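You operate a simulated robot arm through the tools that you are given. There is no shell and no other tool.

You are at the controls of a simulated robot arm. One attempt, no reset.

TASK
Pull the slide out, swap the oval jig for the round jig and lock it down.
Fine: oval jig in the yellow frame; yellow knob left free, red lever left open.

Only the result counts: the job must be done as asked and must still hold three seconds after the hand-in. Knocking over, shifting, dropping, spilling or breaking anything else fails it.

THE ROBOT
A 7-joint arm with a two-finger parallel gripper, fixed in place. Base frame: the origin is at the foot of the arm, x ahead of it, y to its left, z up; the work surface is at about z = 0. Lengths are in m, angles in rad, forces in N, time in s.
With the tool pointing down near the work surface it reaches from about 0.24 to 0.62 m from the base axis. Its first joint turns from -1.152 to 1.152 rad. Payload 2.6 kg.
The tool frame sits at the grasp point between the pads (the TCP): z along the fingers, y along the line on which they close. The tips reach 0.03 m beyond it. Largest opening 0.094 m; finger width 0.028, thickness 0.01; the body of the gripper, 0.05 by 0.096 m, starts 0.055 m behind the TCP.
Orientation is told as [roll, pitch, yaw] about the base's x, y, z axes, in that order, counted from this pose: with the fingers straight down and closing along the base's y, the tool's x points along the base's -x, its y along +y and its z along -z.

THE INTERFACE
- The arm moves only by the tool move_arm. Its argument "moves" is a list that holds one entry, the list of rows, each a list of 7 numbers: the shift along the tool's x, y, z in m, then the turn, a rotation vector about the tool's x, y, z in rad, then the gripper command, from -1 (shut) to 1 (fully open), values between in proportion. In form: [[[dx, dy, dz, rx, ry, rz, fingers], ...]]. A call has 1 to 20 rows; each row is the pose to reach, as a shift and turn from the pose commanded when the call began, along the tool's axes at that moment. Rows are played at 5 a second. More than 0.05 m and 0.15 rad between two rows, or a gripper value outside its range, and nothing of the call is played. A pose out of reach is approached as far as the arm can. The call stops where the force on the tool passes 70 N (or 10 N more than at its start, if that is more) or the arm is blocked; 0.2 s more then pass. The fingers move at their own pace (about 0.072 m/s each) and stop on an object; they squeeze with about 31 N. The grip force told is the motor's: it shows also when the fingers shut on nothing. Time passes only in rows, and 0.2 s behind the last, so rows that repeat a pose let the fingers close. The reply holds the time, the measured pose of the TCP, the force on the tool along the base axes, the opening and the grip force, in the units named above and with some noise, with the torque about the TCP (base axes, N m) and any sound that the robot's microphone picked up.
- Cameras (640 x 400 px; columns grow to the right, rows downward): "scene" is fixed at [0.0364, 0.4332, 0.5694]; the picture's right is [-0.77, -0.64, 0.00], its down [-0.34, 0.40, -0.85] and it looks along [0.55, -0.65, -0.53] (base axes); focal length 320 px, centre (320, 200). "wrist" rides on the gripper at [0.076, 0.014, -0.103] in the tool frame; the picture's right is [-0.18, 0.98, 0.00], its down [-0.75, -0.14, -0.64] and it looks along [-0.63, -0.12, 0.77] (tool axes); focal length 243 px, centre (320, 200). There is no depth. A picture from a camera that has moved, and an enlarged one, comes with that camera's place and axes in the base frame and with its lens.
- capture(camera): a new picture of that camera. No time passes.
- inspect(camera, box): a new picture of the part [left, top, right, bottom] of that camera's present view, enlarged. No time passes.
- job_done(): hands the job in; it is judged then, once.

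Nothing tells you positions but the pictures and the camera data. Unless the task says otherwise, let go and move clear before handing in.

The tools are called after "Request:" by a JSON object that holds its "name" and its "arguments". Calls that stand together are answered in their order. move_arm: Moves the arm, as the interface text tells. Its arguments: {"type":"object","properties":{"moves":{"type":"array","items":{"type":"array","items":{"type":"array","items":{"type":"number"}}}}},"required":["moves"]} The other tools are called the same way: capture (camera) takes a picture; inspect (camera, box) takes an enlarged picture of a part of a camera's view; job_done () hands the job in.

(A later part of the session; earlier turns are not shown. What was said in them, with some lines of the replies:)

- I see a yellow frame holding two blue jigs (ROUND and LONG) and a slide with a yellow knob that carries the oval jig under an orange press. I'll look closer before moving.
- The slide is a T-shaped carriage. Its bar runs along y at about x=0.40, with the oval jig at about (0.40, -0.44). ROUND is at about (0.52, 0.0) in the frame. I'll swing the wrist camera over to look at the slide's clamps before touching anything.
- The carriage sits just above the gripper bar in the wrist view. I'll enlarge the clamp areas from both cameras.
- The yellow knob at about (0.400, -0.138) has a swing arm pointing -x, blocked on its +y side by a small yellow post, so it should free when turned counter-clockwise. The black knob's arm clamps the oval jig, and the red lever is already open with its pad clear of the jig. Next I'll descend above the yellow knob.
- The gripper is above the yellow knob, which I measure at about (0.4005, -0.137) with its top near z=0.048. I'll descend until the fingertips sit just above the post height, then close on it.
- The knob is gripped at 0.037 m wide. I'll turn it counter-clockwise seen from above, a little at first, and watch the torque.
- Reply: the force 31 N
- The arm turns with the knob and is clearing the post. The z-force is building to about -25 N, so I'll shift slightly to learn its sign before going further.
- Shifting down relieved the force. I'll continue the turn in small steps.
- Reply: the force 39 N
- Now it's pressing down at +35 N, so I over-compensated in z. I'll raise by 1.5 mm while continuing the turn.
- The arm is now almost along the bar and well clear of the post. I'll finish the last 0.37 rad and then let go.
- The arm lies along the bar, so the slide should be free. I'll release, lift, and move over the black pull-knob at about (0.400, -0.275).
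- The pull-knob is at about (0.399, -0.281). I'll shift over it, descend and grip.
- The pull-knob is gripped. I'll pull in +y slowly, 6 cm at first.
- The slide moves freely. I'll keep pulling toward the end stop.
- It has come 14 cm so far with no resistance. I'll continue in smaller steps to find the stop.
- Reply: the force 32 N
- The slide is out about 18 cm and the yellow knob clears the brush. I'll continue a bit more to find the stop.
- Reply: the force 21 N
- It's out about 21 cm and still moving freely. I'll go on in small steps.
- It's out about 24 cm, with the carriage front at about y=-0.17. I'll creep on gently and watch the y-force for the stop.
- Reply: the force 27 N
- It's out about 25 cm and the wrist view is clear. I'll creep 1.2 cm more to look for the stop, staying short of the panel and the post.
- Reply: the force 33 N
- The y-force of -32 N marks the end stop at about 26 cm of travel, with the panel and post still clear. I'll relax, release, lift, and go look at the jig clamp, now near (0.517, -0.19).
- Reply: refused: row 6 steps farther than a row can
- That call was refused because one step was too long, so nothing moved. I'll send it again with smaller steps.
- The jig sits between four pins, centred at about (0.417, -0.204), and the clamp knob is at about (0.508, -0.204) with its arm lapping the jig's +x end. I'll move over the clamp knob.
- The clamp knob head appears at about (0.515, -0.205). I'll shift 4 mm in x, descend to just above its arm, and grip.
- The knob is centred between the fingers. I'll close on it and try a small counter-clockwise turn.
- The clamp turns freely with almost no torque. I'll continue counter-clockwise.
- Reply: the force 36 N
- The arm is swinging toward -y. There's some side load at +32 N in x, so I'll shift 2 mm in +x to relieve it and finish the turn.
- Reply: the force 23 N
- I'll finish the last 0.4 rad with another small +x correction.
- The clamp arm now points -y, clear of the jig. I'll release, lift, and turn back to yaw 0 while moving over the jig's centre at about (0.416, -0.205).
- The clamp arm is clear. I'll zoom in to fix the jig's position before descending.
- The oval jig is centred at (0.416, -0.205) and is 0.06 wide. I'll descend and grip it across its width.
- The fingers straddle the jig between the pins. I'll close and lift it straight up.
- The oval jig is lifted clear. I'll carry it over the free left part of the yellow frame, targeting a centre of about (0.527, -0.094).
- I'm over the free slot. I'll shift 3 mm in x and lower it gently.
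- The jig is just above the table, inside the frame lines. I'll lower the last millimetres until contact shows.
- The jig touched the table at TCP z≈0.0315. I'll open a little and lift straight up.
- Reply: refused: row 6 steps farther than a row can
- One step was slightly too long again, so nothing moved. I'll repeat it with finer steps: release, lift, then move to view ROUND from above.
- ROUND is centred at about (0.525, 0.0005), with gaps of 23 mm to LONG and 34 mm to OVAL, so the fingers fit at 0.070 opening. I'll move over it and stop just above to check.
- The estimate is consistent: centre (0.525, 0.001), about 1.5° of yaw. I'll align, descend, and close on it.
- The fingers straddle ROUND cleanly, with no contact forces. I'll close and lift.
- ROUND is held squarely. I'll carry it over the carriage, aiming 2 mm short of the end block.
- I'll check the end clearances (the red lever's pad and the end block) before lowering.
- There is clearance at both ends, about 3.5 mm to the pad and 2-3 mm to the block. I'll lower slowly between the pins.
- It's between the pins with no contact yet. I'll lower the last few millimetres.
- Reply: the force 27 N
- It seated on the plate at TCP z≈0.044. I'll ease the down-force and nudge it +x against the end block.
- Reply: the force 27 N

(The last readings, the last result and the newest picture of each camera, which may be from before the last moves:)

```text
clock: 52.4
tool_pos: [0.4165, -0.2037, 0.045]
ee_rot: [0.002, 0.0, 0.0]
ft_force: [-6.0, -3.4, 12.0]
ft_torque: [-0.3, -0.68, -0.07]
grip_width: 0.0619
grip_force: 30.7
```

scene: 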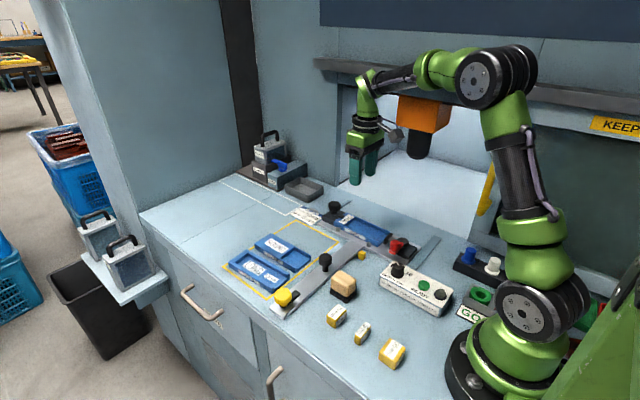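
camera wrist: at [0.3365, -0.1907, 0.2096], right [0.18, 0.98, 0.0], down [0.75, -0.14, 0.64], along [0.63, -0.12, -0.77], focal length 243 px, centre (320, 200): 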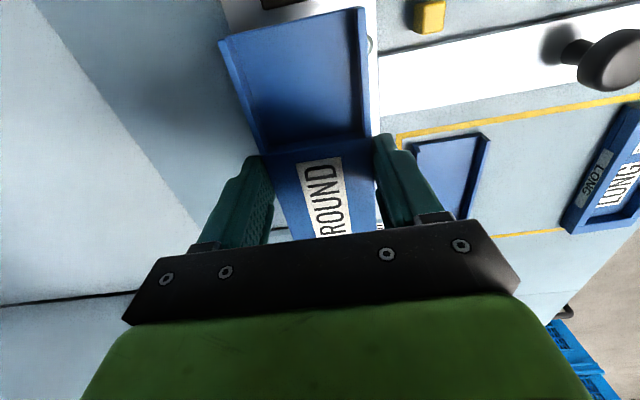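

Request:
{"name": "move_arm", "arguments": {"moves": [[[-0.001, 0, 0, 0, 0, 0, 0.0], [-0.002, 0, 0, 0, 0, 0, 0.0]]]}}

Request:
{"name": "inspect", "arguments": {"camera": "scene", "box": [320, 190, 400, 250]}}

```text
clock: 53.0
tool_pos: [0.4193, -0.2024, 0.0436]
ee_rot: [0.003, 0.005, -0.002]
ft_force: [-20.6, 0.8, 16.6]
ft_torque: [-0.11, 0.56, 0.21]
grip_width: 0.0618
grip_force: 31.2
```

```text
6.67 times, centred on (360, 220) of scene
camera zoom: at [0.0363, 0.4333, 0.5694], right [-0.77, -0.64, 0.0], down [-0.34, 0.4, -0.85], along [0.55, -0.65, -0.53], focal length 2136 px, centre (53, 67)
```

zoom: 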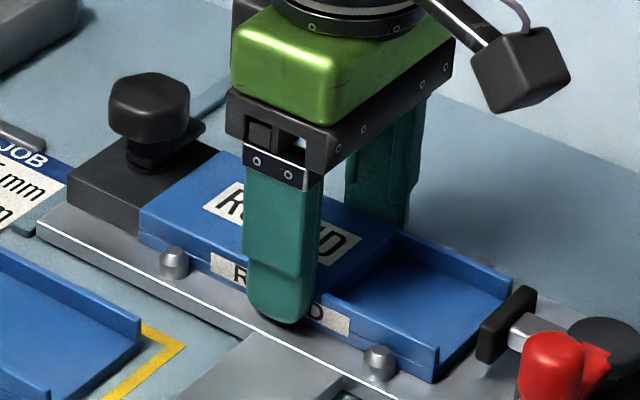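

The x-force of -20 N shows ROUND is against the end block. I'll ease off, open, and lift away.

Request:
{"name": "move_arm", "arguments": {"moves": [[[0.001, 0, 0, 0, 0, 0, 0.0], [0.001, 0, 0, 0, 0, 0, 0.6], [0.001, 0, 0, 0, 0, 0, 0.6], [0.001, 0, -0.03, 0, 0, 0, 0.6], [0.001, 0, -0.07, 0, 0, 0, 0.6], [0.001, 0, -0.11, 0, 0, 0, 0.4], [0.001, 0, -0.13, 0, 0, 0, 0.2]]]}}

Request:
{"name": "capture", "arguments": {"camera": "wrist"}}

Request:
{"name": "inspect", "arguments": {"camera": "scene", "box": [310, 180, 430, 270]}}

Request:
{"name": "inspect", "arguments": {"camera": "wrist", "box": [220, 0, 400, 220]}}

```text
clock: 54.6
tool_pos: [0.4184, -0.2028, 0.1746]
ee_rot: [0.0, 0.001, 0.0]
ft_force: [-0.5, -1.1, -0.3]
ft_torque: [0.03, 0.0, -0.01]
grip_width: 0.0567
grip_force: 0.1
```

```text
taken
camera wrist: at [0.3421, -0.1887, 0.2778], right [0.18, 0.98, 0.0], down [0.75, -0.14, 0.64], along [0.63, -0.12, -0.77], focal length 243 px, centre (320, 200)
```

wrist: 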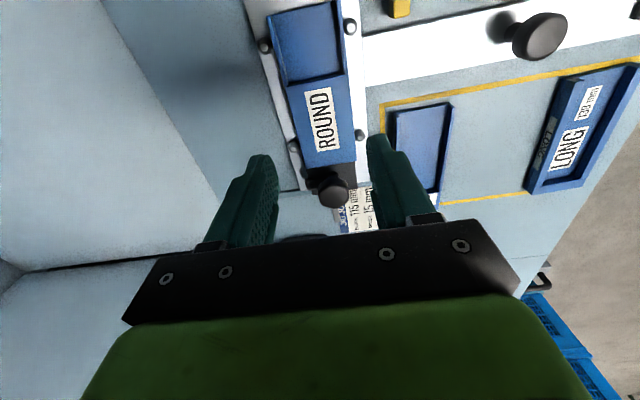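

```text
4.44 times, centred on (370, 225) of scene
camera zoom: at [0.0364, 0.4332, 0.5694], right [-0.77, -0.64, 0.0], down [-0.34, 0.4, -0.85], along [0.55, -0.65, -0.53], focal length 1424 px, centre (98, 89)
```

zoom: 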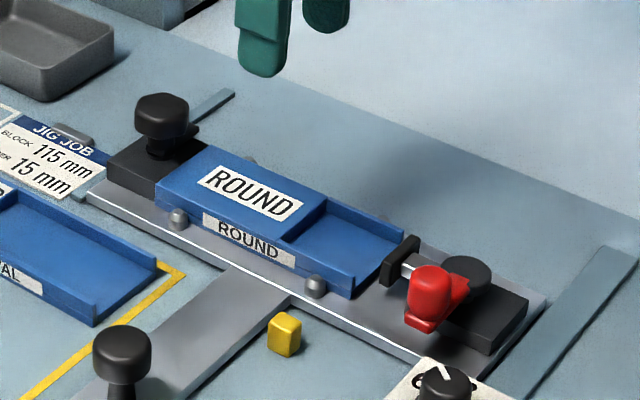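

```text
1.82 times, centred on (310, 110) of wrist
camera zoom: at [0.3421, -0.1887, 0.2778], right [0.18, 0.98, 0.0], down [0.75, -0.14, 0.64], along [0.63, -0.12, -0.77], focal length 441 px, centre (338, 364)
```

zoom: 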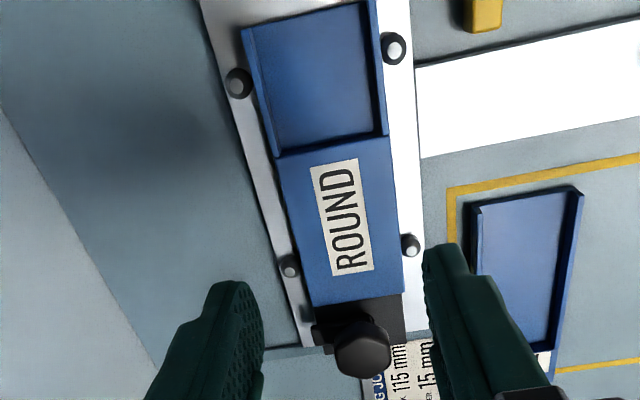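

ROUND is seated between the four pins and against the block. I'll return above the clamp knob at about (0.517, -0.208), turned back to the yaw I used when I released it.

Request:
{"name": "move_arm", "arguments": {"moves": [[[-0.008, 0, 0, 0, 0, -0.13, 0.2], [-0.016, 0, 0, 0, 0, -0.26, 0.2], [-0.024, 0, 0, 0, 0, -0.39, 0.2], [-0.032, 0, 0, 0, 0, -0.52, 0.2], [-0.04, -0.001, 0, 0, 0, -0.65, 0.2], [-0.048, -0.001, 0, 0, 0, -0.78, 0.2], [-0.056, -0.002, 0, 0, 0, -0.91, 0.2], [-0.064, -0.002, 0.005, 0, 0, -1.04, 0.2], [-0.072, -0.003, 0.01, 0, 0, -1.17, 0.2], [-0.08, -0.004, 0.02, 0, 0, -1.3, 0.2], [-0.088, -0.005, 0.03, 0, 0, -1.43, 0.2], [-0.0985, -0.005, 0.04, 0, 0, -1.56, 0.2], [-0.0985, -0.005, 0.044, 0, 0, -1.56, 0.2]]]}}

Request:
{"name": "capture", "arguments": {"camera": "wrist"}}

Request:
{"name": "inspect", "arguments": {"camera": "scene", "box": [290, 160, 410, 260]}}

```text
clock: 57.4
tool_pos: [0.5184, -0.2069, 0.13]
ee_rot: [0.0, -0.001, 1.563]
ft_force: [-0.2, 0.3, -0.4]
ft_torque: [0.0, -0.01, -0.02]
grip_width: 0.0564
grip_force: 0.0
```

```text
taken
camera wrist: at [0.5024, -0.2841, 0.2336], right [-0.98, 0.19, 0.0], down [0.15, 0.75, 0.64], along [0.12, 0.63, -0.77], focal length 243 px, centre (320, 200)
```

wrist: 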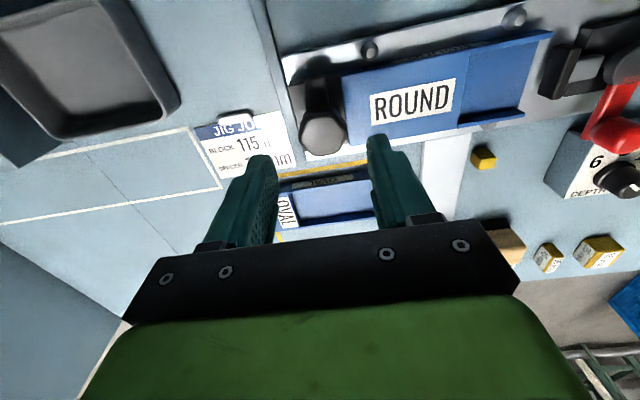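

```text
4.00 times, centred on (350, 210) of scene
camera zoom: at [0.0364, 0.4332, 0.5694], right [-0.77, -0.64, 0.0], down [-0.34, 0.4, -0.85], along [0.55, -0.65, -0.53], focal length 1282 px, centre (200, 160)
```

zoom: 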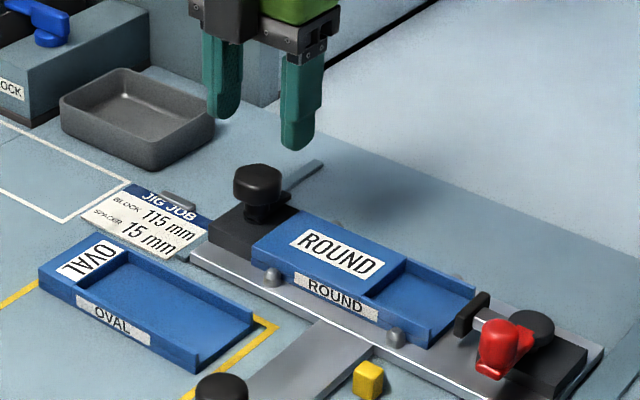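

I'm aligned over the knob. I'll descend and grip.

Request:
{"name": "move_arm", "arguments": {"moves": [[[0, 0.0015, 0.025, 0, 0, 0, 0.2], [0, 0.0015, 0.045, 0, 0, 0, 0.2], [0, 0.0015, 0.052, 0, 0, 0, 0.2], [0, 0.0015, 0.052, 0, 0, 0, -0.2], [0, 0.0015, 0.052, 0, 0, 0, -0.6], [0, 0.0015, 0.052, 0, 0, 0, -0.6]]]}}

Request:
{"name": "capture", "arguments": {"camera": "wrist"}}

Request:
{"name": "inspect", "arguments": {"camera": "scene", "box": [290, 160, 410, 260]}}

```text
clock: 58.8
tool_pos: [0.5176, -0.2086, 0.0788]
ee_rot: [-0.006, 0.002, 1.562]
ft_force: [24.9, -5.4, -10.2]
ft_torque: [-0.07, -0.58, -0.16]
grip_width: 0.0375
grip_force: 44.8
```

```text
taken
camera wrist: at [0.5004, -0.2847, 0.1817], right [-0.98, 0.19, -0.01], down [0.14, 0.75, 0.64], along [0.13, 0.63, -0.77], focal length 243 px, centre (320, 200)
```

wrist: 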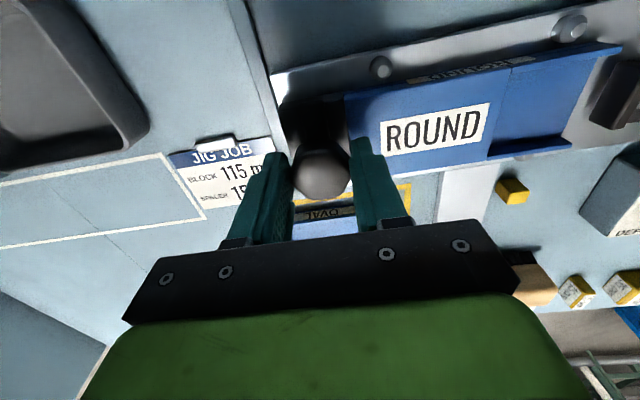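

```text
4.00 times, centred on (350, 210) of scene
camera zoom: at [0.0364, 0.4332, 0.5694], right [-0.77, -0.64, 0.0], down [-0.34, 0.4, -0.85], along [0.55, -0.65, -0.53], focal length 1282 px, centre (200, 160)
```

zoom: 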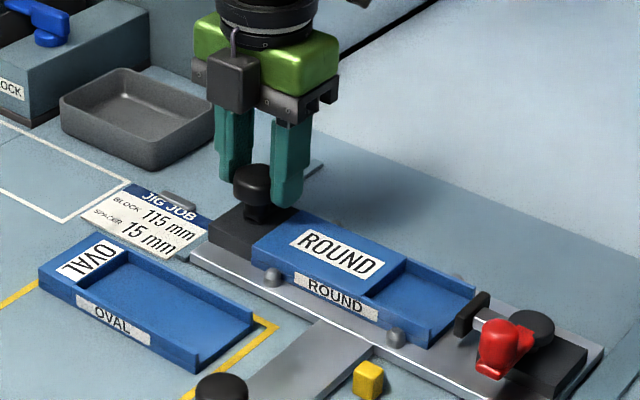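

It's gripped. I'll shift 1.5 mm in +x to unload the side force, then turn clockwise to swing the arm back over the jig.

Request:
{"name": "move_arm", "arguments": {"moves": [[[0, -0.0015, 0, 0, 0, 0, -0.6], [0, -0.0015, 0, 0, 0, 0.1, -0.6], [0, -0.0015, 0, 0, 0, 0.2, -0.6], [0, -0.0015, 0, 0, 0, 0.3, -0.6], [0, -0.0015, 0, 0, 0, 0.4, -0.6], [0, -0.0015, 0, 0, 0, 0.5, -0.6]]]}}

Request:
{"name": "inspect", "arguments": {"camera": "scene", "box": [290, 160, 410, 260]}}

```text
clock: 60.2
tool_pos: [0.5161, -0.2088, 0.0787]
ee_rot: [0.007, 0.0, 1.053]
ft_force: [-26.0, 1.4, 12.3]
ft_torque: [1.2, 0.26, 0.07]
grip_width: 0.0372
grip_force: 44.8
```

```text
4.00 times, centred on (350, 210) of scene
camera zoom: at [0.0363, 0.4332, 0.5694], right [-0.77, -0.64, 0.0], down [-0.34, 0.4, -0.85], along [0.55, -0.65, -0.53], focal length 1282 px, centre (200, 160)
```

zoom: 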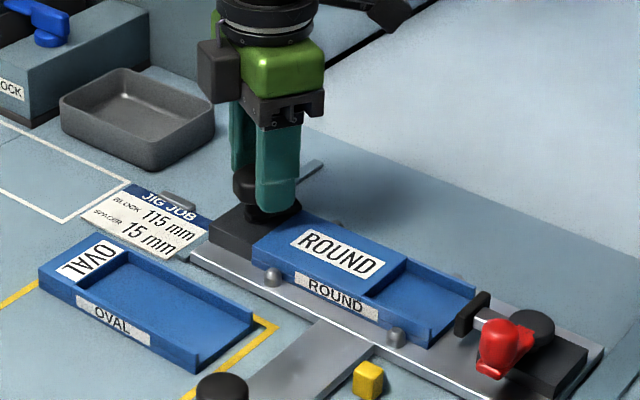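

The arm is swinging round. Side load has reversed to -26 N, so I'll ease 1.5 mm in -x and continue.

Request:
{"name": "move_arm", "arguments": {"moves": [[[0.0007, 0.0013, 0, 0, 0, 0, -0.6], [0.0007, 0.0013, 0, 0, 0, 0.1, -0.6], [0.0007, 0.0013, 0, 0, 0, 0.2, -0.6], [0.0007, 0.0013, 0, 0, 0, 0.3, -0.6], [0.0007, 0.0013, 0, 0, 0, 0.4, -0.6]]]}}

Request:
{"name": "inspect", "arguments": {"camera": "scene", "box": [290, 160, 410, 260]}}

Request:
{"name": "capture", "arguments": {"camera": "wrist"}}

```text
clock: 61.4
tool_pos: [0.5147, -0.2075, 0.0772]
ee_rot: [0.008, 0.001, 0.651]
ft_force: [-32.6, 2.4, 10.1]
ft_torque: [0.53, 0.57, 0.09]
grip_width: 0.0374
grip_force: 45.0
```

```text
4.00 times, centred on (350, 210) of scene
camera zoom: at [0.0363, 0.4333, 0.5694], right [-0.77, -0.64, 0.0], down [-0.34, 0.4, -0.85], along [0.55, -0.65, -0.53], focal length 1282 px, centre (200, 160)
```

zoom: 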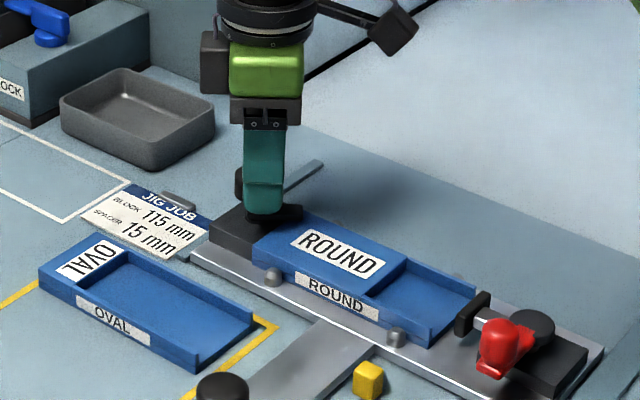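

```text
taken
camera wrist: at [0.445, -0.2437, 0.1819], right [-0.45, 0.89, 0.01], down [0.69, 0.34, 0.64], along [0.57, 0.29, -0.77], focal length 243 px, centre (320, 200)
```

wrist: 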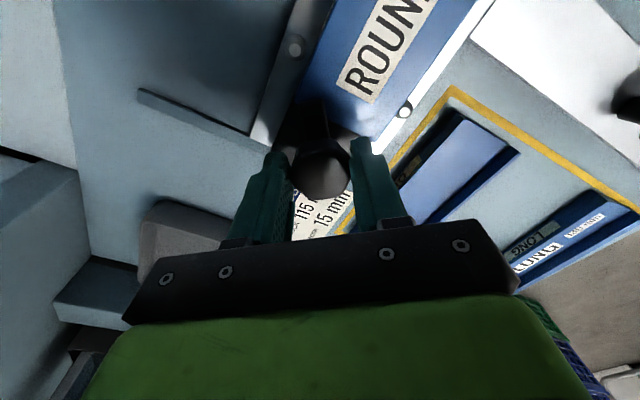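

The turn is still free with little torque. I'll shift 2 mm in -x again and finish the rotation.

Request:
{"name": "move_arm", "arguments": {"moves": [[[0.0016, 0.0012, 0, 0, 0, 0, -0.6], [0.0016, 0.0012, 0, 0, 0, 0.1, -0.6], [0.0016, 0.0012, 0, 0, 0, 0.2, -0.6], [0.0016, 0.0012, 0, 0, 0, 0.3, -0.6], [0.0016, 0.0012, 0, 0, 0, 0.4, -0.6]]]}}

Request:
{"name": "inspect", "arguments": {"camera": "scene", "box": [290, 160, 410, 260]}}

```text
clock: 62.6
tool_pos: [0.5147, -0.2072, 0.0781]
ee_rot: [0.002, 0.0, 0.258]
ft_force: [-17.1, 4.0, -2.2]
ft_torque: [0.07, 0.04, 0.04]
grip_width: 0.0374
grip_force: 44.8
```

```text
4.00 times, centred on (350, 210) of scene
camera zoom: at [0.0364, 0.4332, 0.5694], right [-0.77, -0.64, 0.0], down [-0.34, 0.4, -0.85], along [0.55, -0.65, -0.53], focal length 1282 px, centre (200, 160)
```

zoom: 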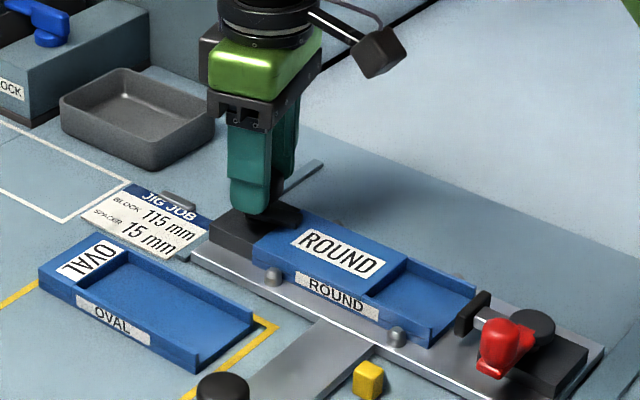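

A quarter radian remains. I'll bring it to yaw 0, the original clamped angle, and a touch beyond to feel for a stop.

Request:
{"name": "move_arm", "arguments": {"moves": [[[0, 0, 0, 0, 0, 0.08, -0.6], [0, 0, 0, 0, 0, 0.16, -0.6], [0, 0, 0, 0, 0, 0.22, -0.6], [0, 0, 0, 0, 0, 0.26, -0.6], [0, 0, 0, 0, 0, 0.26, -0.6]]]}}

Request:
{"name": "inspect", "arguments": {"camera": "scene", "box": [290, 160, 410, 260]}}

Request:
{"name": "capture", "arguments": {"camera": "wrist"}}

```text
clock: 63.8
tool_pos: [0.5135, -0.2066, 0.0787]
ee_rot: [0.002, -0.002, -0.001]
ft_force: [0.1, 6.3, -6.8]
ft_torque: [0.44, 0.78, 0.01]
grip_width: 0.0377
grip_force: 44.8
```

```text
4.00 times, centred on (350, 210) of scene
camera zoom: at [0.0364, 0.4332, 0.5694], right [-0.77, -0.64, 0.0], down [-0.34, 0.4, -0.85], along [0.55, -0.65, -0.53], focal length 1282 px, centre (200, 160)
```

zoom: 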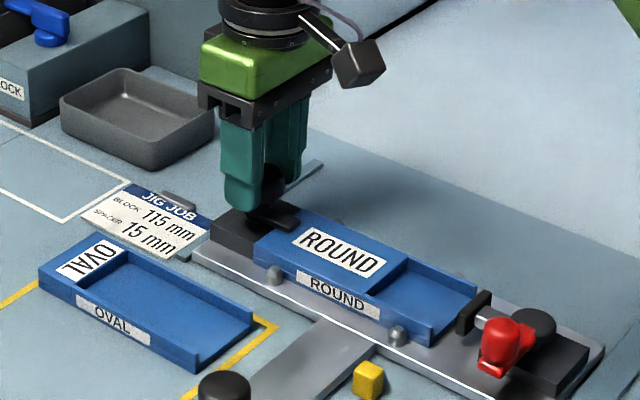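

```text
taken
camera wrist: at [0.4364, -0.1936, 0.1815], right [0.18, 0.98, 0.0], down [0.75, -0.14, 0.64], along [0.63, -0.12, -0.77], focal length 243 px, centre (320, 200)
```

wrist: 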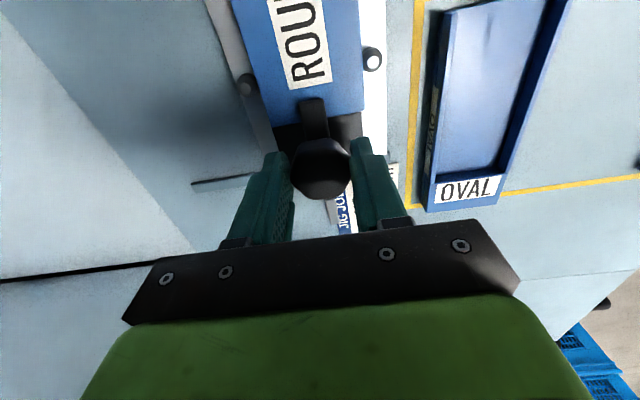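

The clamp arm is back over ROUND's end at its original angle. I'll release, lift clear, and inspect everything.

Request:
{"name": "move_arm", "arguments": {"moves": [[[0, 0, 0, 0, 0, 0, 0.2], [0, 0, 0, 0, 0, 0, 0.2], [0, 0, -0.03, 0, 0, 0, 0.2], [0, 0, -0.07, 0, 0, 0, 0.2], [0.03, 0, -0.1, 0, 0, 0, 0.2], [0.065, 0.01, -0.125, 0, 0, 0, 0.2], [0.095, 0.01, -0.135, 0, 0, 0, 0.2], [0.095, 0.01, -0.135, 0, 0, 0, 0.2]]]}}

Request:
{"name": "capture", "arguments": {"camera": "wrist"}}

Request:
{"name": "inspect", "arguments": {"camera": "wrist", "box": [220, 0, 400, 220]}}

Request:
{"name": "inspect", "arguments": {"camera": "scene", "box": [310, 180, 430, 270]}}

Request:
{"name": "capture", "arguments": {"camera": "scene"}}

```text
clock: 65.6
tool_pos: [0.4187, -0.1984, 0.2135]
ee_rot: [0.001, -0.001, 0.0]
ft_force: [0.7, -0.7, -0.2]
ft_torque: [-0.03, 0.0, -0.01]
grip_width: 0.0563
grip_force: 0.1
```

```text
taken
camera wrist: at [0.3415, -0.1845, 0.3158], right [0.18, 0.98, 0.0], down [0.75, -0.14, 0.64], along [0.63, -0.12, -0.77], focal length 243 px, centre (320, 200)
```

wrist: 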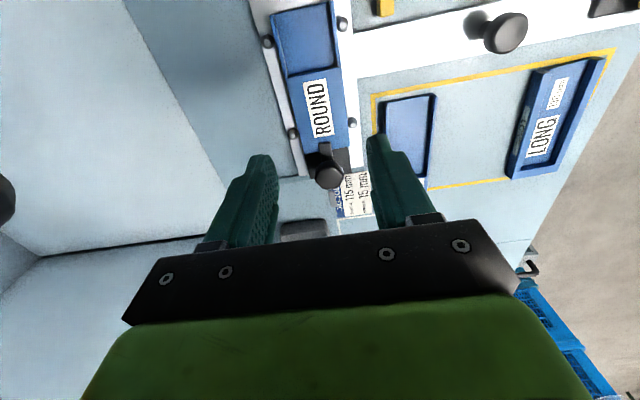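

```text
1.82 times, centred on (310, 110) of wrist
camera zoom: at [0.3415, -0.1845, 0.3158], right [0.18, 0.98, 0.0], down [0.75, -0.14, 0.64], along [0.63, -0.12, -0.77], focal length 441 px, centre (338, 364)
```

zoom: 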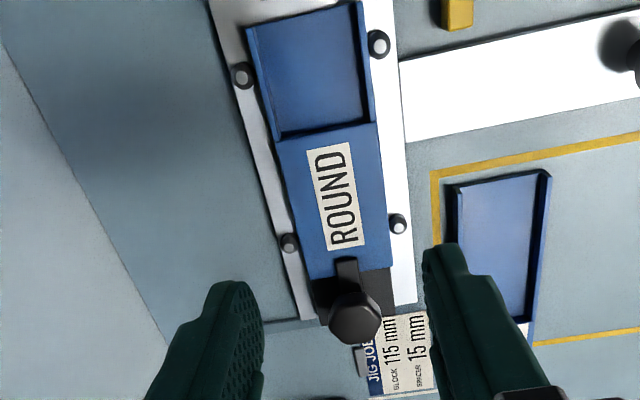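

```text
4.44 times, centred on (370, 225) of scene
camera zoom: at [0.0363, 0.4332, 0.5694], right [-0.77, -0.64, 0.0], down [-0.34, 0.4, -0.85], along [0.55, -0.65, -0.53], focal length 1424 px, centre (98, 89)
```

zoom: 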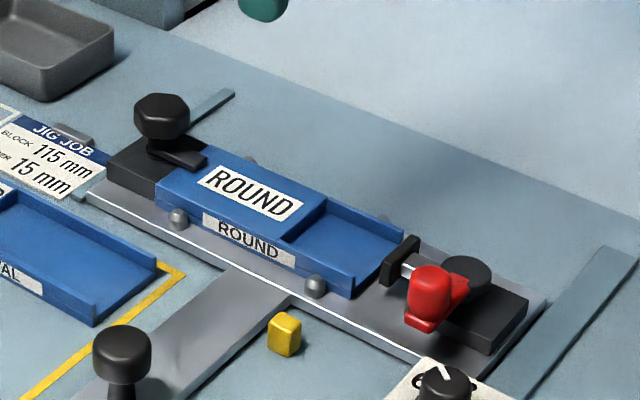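

```text
taken
```

scene: 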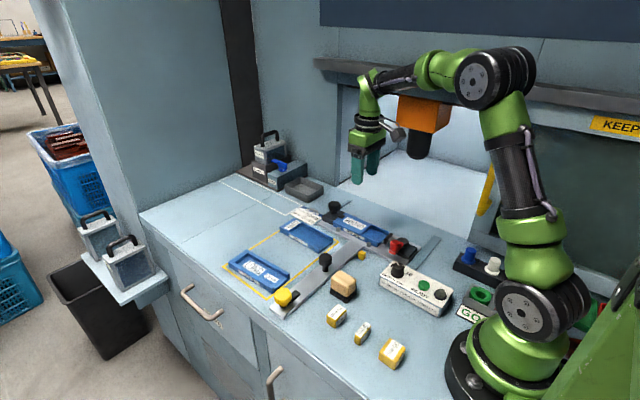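

ROUND is in place with the clamp arm over its end, and the slide hasn't shifted. I'll check the clamp closely, and the frame area too.

Request:
{"name": "inspect", "arguments": {"camera": "scene", "box": [320, 190, 380, 235]}}

Request:
{"name": "inspect", "arguments": {"camera": "scene", "box": [200, 190, 360, 310]}}

Request:
{"name": "inspect", "arguments": {"camera": "wrist", "box": [280, 110, 370, 200]}}

```text
8.89 times, centred on (350, 212) of scene
camera zoom: at [0.0363, 0.4332, 0.5694], right [-0.77, -0.64, 0.0], down [-0.34, 0.4, -0.85], along [0.55, -0.65, -0.53], focal length 2848 px, centre (53, 89)
```

zoom: 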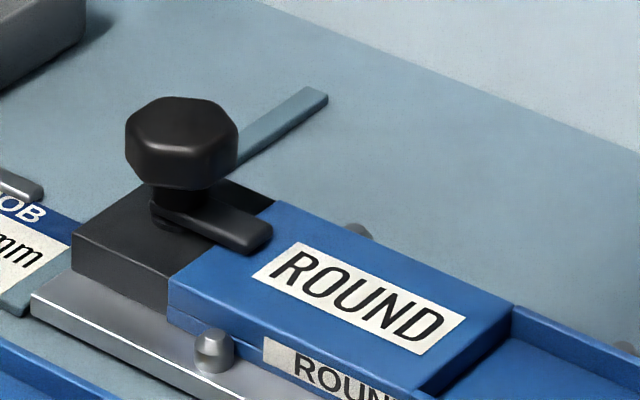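

```text
3.33 times, centred on (280, 250) of scene
camera zoom: at [0.0363, 0.4332, 0.5694], right [-0.77, -0.64, 0.0], down [-0.34, 0.4, -0.85], along [0.55, -0.65, -0.53], focal length 1068 px, centre (453, 33)
```

zoom: 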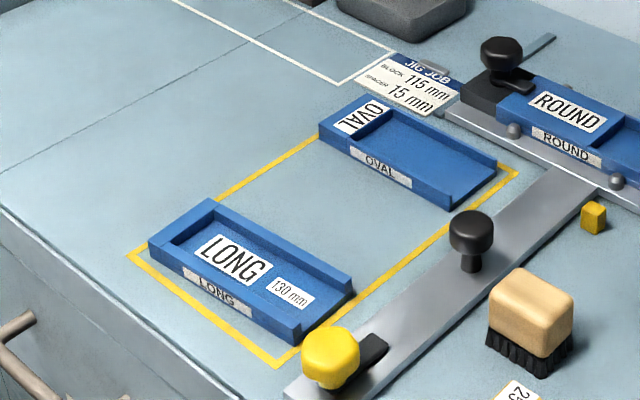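

```text
4.44 times, centred on (325, 155) of wrist
camera zoom: at [0.3415, -0.1845, 0.3158], right [0.18, 0.98, 0.0], down [0.75, -0.14, 0.64], along [0.63, -0.12, -0.77], focal length 1078 px, centre (298, 400)
```

zoom: 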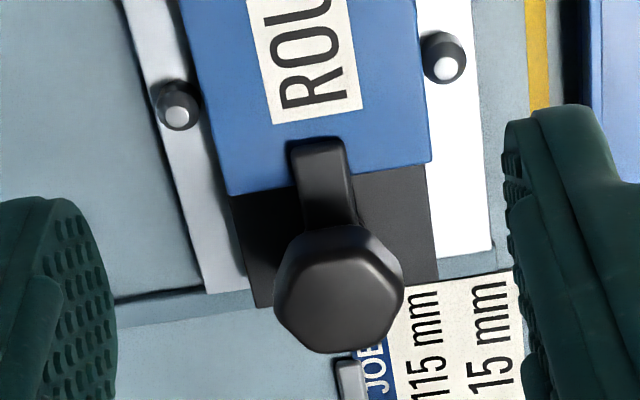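

Everything checks out: ROUND is clamped, OVAL sits inside the frame lines, and LONG and the other items haven't moved. I'll raise the arm well clear before handing in.

Request:
{"name": "move_arm", "arguments": {"moves": [[[0, 0.03, -0.02, 0, 0, 0, 0.2], [0, 0.07, -0.03, 0, 0, 0, 0.2], [0, 0.11, -0.04, 0, 0, 0, 0.2], [0, 0.15, -0.05, 0, 0, 0, 0.2], [0, 0.19, -0.05, 0, 0, 0, 0.2], [0, 0.2, -0.05, 0, 0, 0, 0.2], [0, 0.2, -0.05, 0, 0, 0, 0.2]]]}}

Request:
{"name": "capture", "arguments": {"camera": "scene"}}

Request:
{"name": "capture", "arguments": {"camera": "wrist"}}

```text
clock: 67.2
tool_pos: [0.4175, 0.0012, 0.2637]
ee_rot: [-0.001, -0.002, 0.001]
ft_force: [0.3, -0.9, -0.8]
ft_torque: [-0.03, 0.0, 0.02]
grip_width: 0.0565
grip_force: 0.1
```

```text
taken
```

scene: 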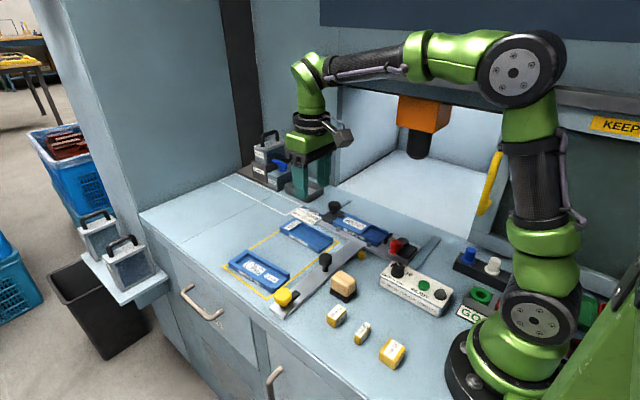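

```text
taken
camera wrist: at [0.3411, 0.0156, 0.3666], right [0.18, 0.98, 0.0], down [0.75, -0.14, 0.64], along [0.63, -0.12, -0.77], focal length 243 px, centre (320, 200)
```

wrist: 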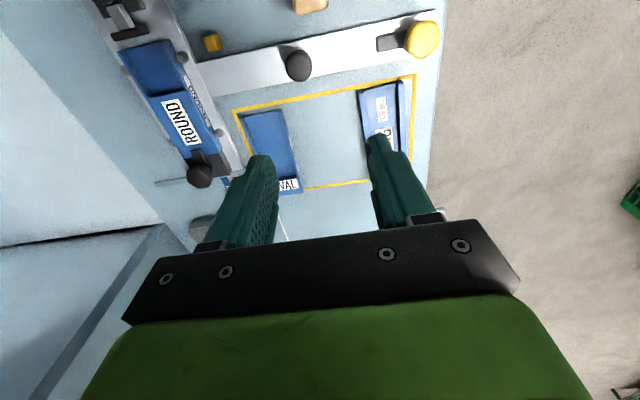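

The slide is out at its stop, and ROUND is seated with the black clamp arm locked over it. OVAL is in the yellow frame, the yellow knob is free, and the arm is clear, so I'm handing in.

Request:
{"name": "job_done", "arguments": {}}

```text
The job is handed in.
```

The job is handed in, though I don't have the judged result. The round jig is on the slide and clamped, and nothing looked out of place in the last pictures.

- **Slide:** I turned the yellow knob to free it and pulled it about 26 cm out to its end stop. It stayed there through the swap.
- **Round jig:** It sits between the four pins and against the end block. The black knob's arm is back over its end at the angle it had on the oval jig.
- **Oval jig:** It is inside the lines of the yellow frame, on the side nearest the slide.
- **Left as you allowed:** The yellow knob is free. The red lever was already open, and I left it that way.

The black knob turned freely with no click or hard stop. I judged it locked by matching its original angle, not by feeling it tighten.
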